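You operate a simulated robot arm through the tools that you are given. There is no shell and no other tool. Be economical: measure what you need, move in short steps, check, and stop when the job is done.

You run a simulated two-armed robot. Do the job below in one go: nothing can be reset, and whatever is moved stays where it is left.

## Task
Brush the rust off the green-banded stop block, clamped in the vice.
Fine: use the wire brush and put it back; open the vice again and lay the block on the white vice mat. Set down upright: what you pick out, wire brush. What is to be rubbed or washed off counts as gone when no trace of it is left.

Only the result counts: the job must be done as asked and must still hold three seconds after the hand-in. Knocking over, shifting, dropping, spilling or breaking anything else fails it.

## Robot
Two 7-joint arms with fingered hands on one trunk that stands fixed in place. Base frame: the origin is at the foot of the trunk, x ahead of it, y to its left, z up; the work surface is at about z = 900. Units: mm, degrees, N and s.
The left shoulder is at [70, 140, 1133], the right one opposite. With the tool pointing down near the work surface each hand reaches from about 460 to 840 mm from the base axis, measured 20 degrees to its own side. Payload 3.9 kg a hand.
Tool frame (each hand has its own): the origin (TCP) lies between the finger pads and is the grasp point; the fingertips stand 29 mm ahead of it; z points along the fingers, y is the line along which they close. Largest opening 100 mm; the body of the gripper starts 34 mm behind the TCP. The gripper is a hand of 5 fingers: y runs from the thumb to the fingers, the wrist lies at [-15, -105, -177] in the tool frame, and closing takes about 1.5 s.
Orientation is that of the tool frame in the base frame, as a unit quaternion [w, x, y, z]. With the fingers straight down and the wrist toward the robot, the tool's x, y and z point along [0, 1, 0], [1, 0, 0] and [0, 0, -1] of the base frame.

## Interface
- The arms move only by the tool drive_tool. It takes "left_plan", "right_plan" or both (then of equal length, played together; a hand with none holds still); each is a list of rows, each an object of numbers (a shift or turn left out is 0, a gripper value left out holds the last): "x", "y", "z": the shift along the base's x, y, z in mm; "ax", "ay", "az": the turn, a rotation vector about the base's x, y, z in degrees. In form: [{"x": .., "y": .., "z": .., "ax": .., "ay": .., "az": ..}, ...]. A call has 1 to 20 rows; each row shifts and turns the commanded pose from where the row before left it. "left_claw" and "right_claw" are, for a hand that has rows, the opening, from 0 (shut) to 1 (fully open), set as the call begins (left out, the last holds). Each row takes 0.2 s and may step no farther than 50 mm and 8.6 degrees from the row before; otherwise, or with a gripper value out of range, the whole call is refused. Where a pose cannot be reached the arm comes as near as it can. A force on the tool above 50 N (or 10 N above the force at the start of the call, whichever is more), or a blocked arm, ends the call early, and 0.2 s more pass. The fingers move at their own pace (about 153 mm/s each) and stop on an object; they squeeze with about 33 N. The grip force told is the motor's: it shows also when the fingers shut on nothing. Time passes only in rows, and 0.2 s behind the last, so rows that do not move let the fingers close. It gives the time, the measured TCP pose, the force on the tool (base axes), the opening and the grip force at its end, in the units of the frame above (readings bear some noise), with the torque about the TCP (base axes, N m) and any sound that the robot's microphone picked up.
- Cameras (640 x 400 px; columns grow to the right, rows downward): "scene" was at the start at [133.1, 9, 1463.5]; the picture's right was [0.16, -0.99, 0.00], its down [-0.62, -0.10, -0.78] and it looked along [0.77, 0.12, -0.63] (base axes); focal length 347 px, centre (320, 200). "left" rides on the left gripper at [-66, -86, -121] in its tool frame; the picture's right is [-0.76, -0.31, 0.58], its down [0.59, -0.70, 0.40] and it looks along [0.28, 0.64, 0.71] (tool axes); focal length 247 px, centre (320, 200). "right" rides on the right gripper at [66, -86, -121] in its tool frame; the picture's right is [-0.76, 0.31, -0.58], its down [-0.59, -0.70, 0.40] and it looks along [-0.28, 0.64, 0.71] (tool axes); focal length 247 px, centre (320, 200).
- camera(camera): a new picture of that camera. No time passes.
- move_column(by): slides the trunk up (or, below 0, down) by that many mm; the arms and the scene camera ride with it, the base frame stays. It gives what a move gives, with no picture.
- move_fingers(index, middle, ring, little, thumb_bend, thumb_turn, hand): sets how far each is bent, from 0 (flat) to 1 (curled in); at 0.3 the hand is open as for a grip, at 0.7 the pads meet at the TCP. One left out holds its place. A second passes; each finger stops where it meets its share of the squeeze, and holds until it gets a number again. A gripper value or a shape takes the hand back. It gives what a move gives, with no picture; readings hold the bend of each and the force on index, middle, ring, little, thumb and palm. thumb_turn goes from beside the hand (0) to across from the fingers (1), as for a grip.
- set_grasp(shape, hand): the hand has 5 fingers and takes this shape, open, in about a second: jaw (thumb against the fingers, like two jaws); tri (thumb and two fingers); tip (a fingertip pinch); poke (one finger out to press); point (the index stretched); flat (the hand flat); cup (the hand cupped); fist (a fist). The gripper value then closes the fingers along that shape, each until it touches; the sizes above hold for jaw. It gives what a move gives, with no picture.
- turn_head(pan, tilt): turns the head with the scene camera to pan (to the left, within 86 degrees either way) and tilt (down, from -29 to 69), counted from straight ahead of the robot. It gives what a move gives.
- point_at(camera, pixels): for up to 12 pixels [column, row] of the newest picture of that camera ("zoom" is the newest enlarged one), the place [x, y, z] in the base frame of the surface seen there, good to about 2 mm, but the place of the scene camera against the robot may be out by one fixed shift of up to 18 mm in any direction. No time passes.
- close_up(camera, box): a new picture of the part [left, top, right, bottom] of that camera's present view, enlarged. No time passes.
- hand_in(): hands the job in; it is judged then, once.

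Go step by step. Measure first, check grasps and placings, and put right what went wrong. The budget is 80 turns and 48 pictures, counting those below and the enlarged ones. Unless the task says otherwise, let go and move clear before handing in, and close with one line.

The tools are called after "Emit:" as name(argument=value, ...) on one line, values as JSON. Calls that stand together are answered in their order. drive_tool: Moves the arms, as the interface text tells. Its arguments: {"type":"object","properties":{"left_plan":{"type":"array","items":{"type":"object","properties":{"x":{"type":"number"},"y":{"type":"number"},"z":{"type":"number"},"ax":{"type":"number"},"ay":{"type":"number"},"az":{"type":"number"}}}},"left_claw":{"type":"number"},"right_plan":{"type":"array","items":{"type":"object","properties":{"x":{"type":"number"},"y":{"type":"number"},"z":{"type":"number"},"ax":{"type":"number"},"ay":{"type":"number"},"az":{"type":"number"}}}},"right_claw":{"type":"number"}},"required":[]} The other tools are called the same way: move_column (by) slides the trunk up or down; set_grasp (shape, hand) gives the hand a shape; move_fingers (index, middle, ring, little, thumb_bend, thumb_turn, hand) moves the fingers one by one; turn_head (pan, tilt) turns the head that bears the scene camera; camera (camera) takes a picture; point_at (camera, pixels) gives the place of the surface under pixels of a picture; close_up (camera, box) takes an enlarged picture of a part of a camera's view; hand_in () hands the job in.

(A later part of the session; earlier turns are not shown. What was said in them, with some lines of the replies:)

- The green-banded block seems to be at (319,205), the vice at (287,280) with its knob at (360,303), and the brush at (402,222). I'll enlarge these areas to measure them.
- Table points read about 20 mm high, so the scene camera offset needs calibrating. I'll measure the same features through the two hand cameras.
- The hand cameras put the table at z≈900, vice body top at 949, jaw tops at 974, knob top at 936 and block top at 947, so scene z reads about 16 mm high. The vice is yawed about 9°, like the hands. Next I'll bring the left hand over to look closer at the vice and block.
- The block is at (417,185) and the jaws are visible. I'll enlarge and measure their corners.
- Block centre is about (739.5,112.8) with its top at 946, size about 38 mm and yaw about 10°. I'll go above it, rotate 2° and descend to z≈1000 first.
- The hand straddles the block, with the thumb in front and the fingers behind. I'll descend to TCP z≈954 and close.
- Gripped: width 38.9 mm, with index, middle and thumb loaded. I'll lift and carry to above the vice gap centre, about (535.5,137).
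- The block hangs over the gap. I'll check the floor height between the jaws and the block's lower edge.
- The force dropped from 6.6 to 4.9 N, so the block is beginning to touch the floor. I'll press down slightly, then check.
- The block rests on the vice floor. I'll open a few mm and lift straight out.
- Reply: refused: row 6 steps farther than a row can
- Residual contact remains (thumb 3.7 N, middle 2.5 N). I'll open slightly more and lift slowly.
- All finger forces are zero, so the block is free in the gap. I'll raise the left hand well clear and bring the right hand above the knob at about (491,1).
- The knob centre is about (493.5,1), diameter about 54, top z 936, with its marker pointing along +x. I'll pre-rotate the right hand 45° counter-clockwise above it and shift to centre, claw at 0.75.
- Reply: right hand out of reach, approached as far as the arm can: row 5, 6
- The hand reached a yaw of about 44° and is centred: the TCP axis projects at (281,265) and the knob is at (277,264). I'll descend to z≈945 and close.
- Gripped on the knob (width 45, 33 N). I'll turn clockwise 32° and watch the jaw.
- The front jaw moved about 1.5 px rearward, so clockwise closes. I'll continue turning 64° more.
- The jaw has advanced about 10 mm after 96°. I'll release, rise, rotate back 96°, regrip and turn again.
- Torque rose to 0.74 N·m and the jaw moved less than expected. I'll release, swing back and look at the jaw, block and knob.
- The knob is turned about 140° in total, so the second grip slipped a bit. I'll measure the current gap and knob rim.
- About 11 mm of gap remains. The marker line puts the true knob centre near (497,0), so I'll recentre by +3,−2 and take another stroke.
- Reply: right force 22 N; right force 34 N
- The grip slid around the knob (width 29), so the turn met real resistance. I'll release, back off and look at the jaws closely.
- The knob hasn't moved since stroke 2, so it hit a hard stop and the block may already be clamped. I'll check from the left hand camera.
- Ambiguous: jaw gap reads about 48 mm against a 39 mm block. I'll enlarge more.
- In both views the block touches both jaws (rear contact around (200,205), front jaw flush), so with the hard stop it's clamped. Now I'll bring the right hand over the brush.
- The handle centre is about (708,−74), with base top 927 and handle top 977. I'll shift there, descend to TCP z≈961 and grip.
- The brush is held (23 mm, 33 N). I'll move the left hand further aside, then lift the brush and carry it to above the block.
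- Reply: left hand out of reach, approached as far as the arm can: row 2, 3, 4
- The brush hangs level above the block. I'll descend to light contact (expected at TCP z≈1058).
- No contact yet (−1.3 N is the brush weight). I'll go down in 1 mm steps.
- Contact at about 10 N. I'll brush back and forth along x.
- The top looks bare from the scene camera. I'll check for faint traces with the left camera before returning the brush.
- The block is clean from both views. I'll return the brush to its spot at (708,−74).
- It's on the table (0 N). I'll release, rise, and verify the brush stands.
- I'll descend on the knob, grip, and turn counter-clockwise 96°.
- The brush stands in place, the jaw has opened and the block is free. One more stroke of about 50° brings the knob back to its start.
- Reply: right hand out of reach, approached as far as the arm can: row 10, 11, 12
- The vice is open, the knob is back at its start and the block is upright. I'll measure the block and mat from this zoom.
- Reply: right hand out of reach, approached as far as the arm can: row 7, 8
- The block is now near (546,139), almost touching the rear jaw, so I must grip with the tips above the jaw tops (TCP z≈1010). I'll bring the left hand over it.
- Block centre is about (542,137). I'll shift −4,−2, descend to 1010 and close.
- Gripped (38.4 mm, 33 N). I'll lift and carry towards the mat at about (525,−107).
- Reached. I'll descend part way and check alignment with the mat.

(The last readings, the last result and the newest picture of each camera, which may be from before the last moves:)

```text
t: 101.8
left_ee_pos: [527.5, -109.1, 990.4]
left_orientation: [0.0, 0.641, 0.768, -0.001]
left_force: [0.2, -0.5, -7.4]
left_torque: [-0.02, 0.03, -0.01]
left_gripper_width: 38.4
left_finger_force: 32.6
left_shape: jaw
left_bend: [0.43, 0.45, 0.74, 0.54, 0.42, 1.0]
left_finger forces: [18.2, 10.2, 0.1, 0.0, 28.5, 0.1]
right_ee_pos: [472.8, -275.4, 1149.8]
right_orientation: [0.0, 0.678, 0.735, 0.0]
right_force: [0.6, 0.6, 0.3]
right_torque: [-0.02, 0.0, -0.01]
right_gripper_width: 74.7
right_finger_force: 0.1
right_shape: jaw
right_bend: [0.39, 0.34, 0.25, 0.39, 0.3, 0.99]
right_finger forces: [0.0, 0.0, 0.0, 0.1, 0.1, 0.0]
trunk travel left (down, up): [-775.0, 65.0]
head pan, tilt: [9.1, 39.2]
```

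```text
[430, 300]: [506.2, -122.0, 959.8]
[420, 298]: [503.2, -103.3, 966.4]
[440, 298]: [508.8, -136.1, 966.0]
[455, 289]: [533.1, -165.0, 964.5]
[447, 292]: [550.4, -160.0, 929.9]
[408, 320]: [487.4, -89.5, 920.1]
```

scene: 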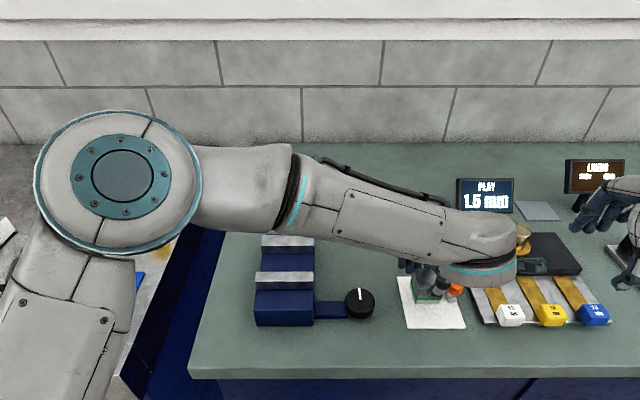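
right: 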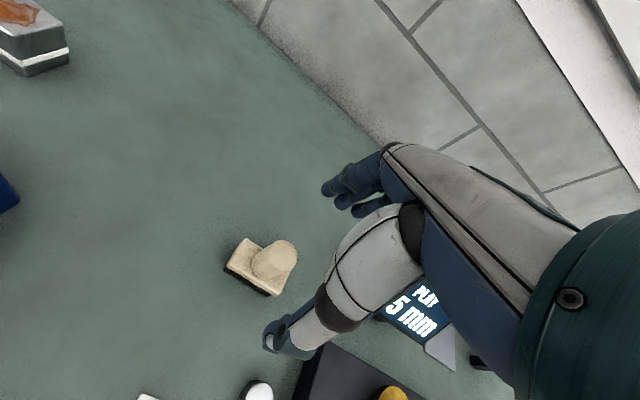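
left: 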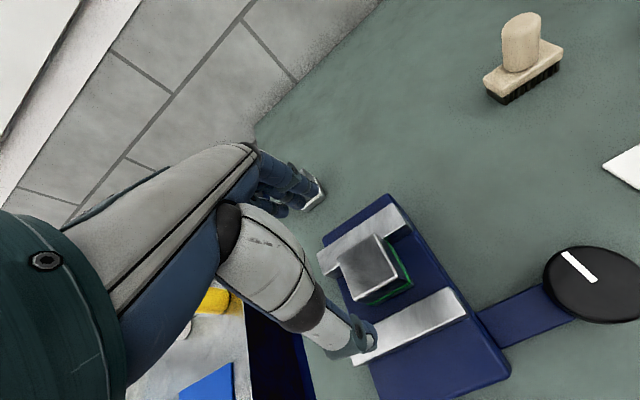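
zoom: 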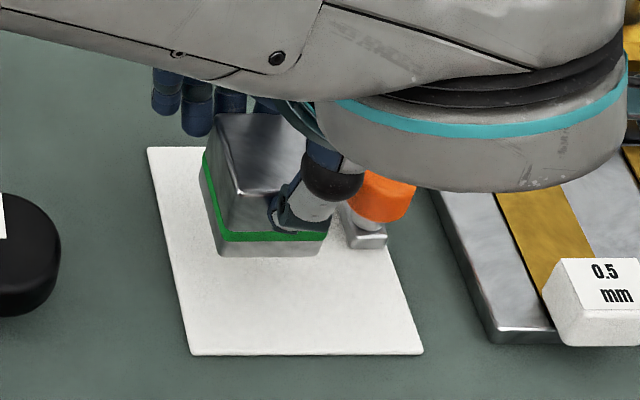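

The block hangs over the mat and clears the orange knob. I'll shift 5 mm left for clearance and descend to touch.

Emit:
drive_tool(left_plan=[{"x": -4, "y": 6}, {"z": -12}, {"z": -8}, {"z": -2}, {"z": -1}, {}])

Emit:
drive_tool(left_plan=[{"z": -1}, {"z": -1}, {}])

```text
t: 103.2
left_ee_pos: [522.4, -102.7, 966.4]
left_orientation: [0.001, 0.641, 0.768, 0.0]
left_force: [0.2, -0.1, -6.3]
left_torque: [-0.02, 0.03, 0.0]
left_gripper_width: 38.7
left_finger_force: 33.3
left_shape: jaw
left_bend: [0.43, 0.45, 0.74, 0.54, 0.42, 1.0]
left_finger forces: [18.3, 10.2, 0.0, 0.0, 28.4, 0.0]
right_ee_pos: [471.8, -276.4, 1150.4]
right_orientation: [0.0, 0.677, 0.736, 0.0]
right_force: [-0.6, 0.2, 0.5]
right_torque: [0.0, 0.01, 0.0]
right_gripper_width: 75.0
right_finger_force: 0.0
right_shape: jaw
right_bend: [0.39, 0.34, 0.25, 0.39, 0.3, 0.99]
right_finger forces: [0.0, 0.0, 0.1, 0.0, 0.0, 0.1]
trunk travel left (down, up): [-775.0, 65.0]
head pan, tilt: [9.1, 39.2]
```

```text
t: 104.0
left_ee_pos: [522.8, -100.9, 965.1]
left_orientation: [-0.001, 0.641, 0.768, 0.0]
left_force: [0.4, -0.9, -5.8]
left_torque: [0.03, 0.0, -0.02]
left_gripper_width: 38.4
left_finger_force: 33.2
left_shape: jaw
left_bend: [0.43, 0.45, 0.74, 0.54, 0.42, 1.0]
left_finger forces: [18.4, 10.2, 0.0, 0.1, 28.3, 0.0]
right_ee_pos: [473.2, -276.7, 1150.1]
right_orientation: [0.0, 0.679, 0.734, 0.0]
right_force: [-0.3, -0.5, -0.5]
right_torque: [0.0, 0.01, 0.01]
right_gripper_width: 75.0
right_finger_force: 0.1
right_shape: jaw
right_bend: [0.39, 0.34, 0.25, 0.39, 0.3, 0.99]
right_finger forces: [0.1, 0.1, 0.1, 0.0, 0.1, 0.0]
trunk travel left (down, up): [-775.0, 65.0]
head pan, tilt: [9.1, 39.2]
```

Emit:
drive_tool(left_plan=[{"z": -1}, {"z": -1}, {}])

```text
t: 104.8
left_ee_pos: [519.9, -102.0, 965.2]
left_orientation: [0.0, 0.641, 0.767, 0.0]
left_force: [-1.3, 1.1, 1.5]
left_torque: [0.05, -0.09, 0.03]
left_gripper_width: 38.6
left_finger_force: 32.4
left_shape: jaw
left_bend: [0.43, 0.45, 0.74, 0.54, 0.42, 1.0]
left_finger forces: [18.0, 10.2, 0.0, 0.0, 29.3, 0.1]
right_ee_pos: [472.2, -276.1, 1150.8]
right_orientation: [-0.001, 0.679, 0.735, 0.0]
right_force: [0.3, -0.2, -0.6]
right_torque: [-0.01, -0.02, 0.01]
right_gripper_width: 74.7
right_finger_force: 0.0
right_shape: jaw
right_bend: [0.39, 0.34, 0.25, 0.39, 0.3, 0.99]
right_finger forces: [0.0, 0.1, 0.0, 0.0, 0.1, 0.0]
trunk travel left (down, up): [-775.0, 65.0]
head pan, tilt: [9.1, 39.2]
```

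It's on the mat. I'll release moderately, lift straight up and retreat.

Emit:
drive_tool(left_plan=[{}, {}, {}, {"z": 15}, {"z": 30}, {"z": 40}, {"z": 45}, {"x": -10, "y": 40}, {"x": -10, "y": 45}, {"x": -10, "y": 45}, {"y": 45}, {"y": 45}, {"y": 45}, {"y": 45}, {}], left_claw=0.75)

Emit:
camera(camera="scene")

Emit:
close_up(camera="scene", box=[380, 190, 520, 340])

```text
t: 108.0
left_ee_pos: [491.8, 207.6, 1092.3]
left_orientation: [0.001, 0.641, 0.768, 0.0]
left_force: [0.2, 0.3, 0.6]
left_torque: [0.02, 0.02, 0.0]
left_gripper_width: 74.4
left_finger_force: 0.0
left_shape: jaw
left_bend: [0.4, 0.34, 0.25, 0.39, 0.3, 0.99]
left_finger forces: [0.0, 0.0, 0.1, 0.0, 0.0, 0.0]
right_ee_pos: [472.7, -277.7, 1149.2]
right_orientation: [-0.001, 0.678, 0.735, 0.0]
right_force: [0.0, 0.5, 0.4]
right_torque: [0.0, 0.02, -0.02]
right_gripper_width: 75.0
right_finger_force: 0.0
right_shape: jaw
right_bend: [0.39, 0.34, 0.25, 0.39, 0.3, 0.99]
right_finger forces: [0.0, 0.0, 0.0, 0.0, 0.0, 0.0]
trunk travel left (down, up): [-775.0, 65.0]
head pan, tilt: [9.1, 39.2]
```

```text
2 pictures are left
```

scene: 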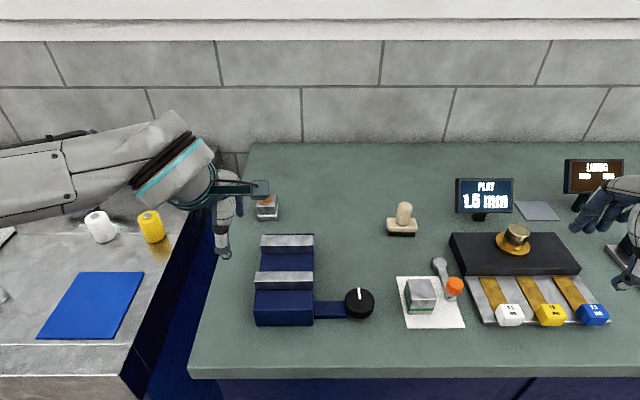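

```text
2.67 times, centred on (450, 265) of scene
```

zoom: 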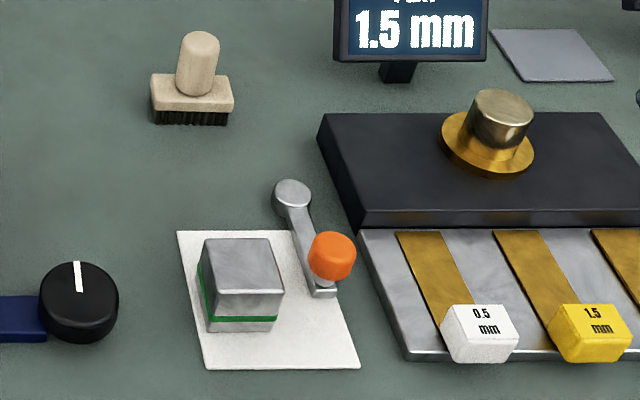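

The zoom shows the clean block upright and fully on the white mat, with the brush standing in its place at top left. The scene picture shows the vice open, and both hands are clear, so I'm handing in.

Emit:
hand_in()

```text
The job is handed in.
```

The green-banded block was brushed clean with no rust visible from the scene or left-hand camera. It now stands upright on the white vice mat, the wire brush is back in its place, the vice is open, and the job is handed in.
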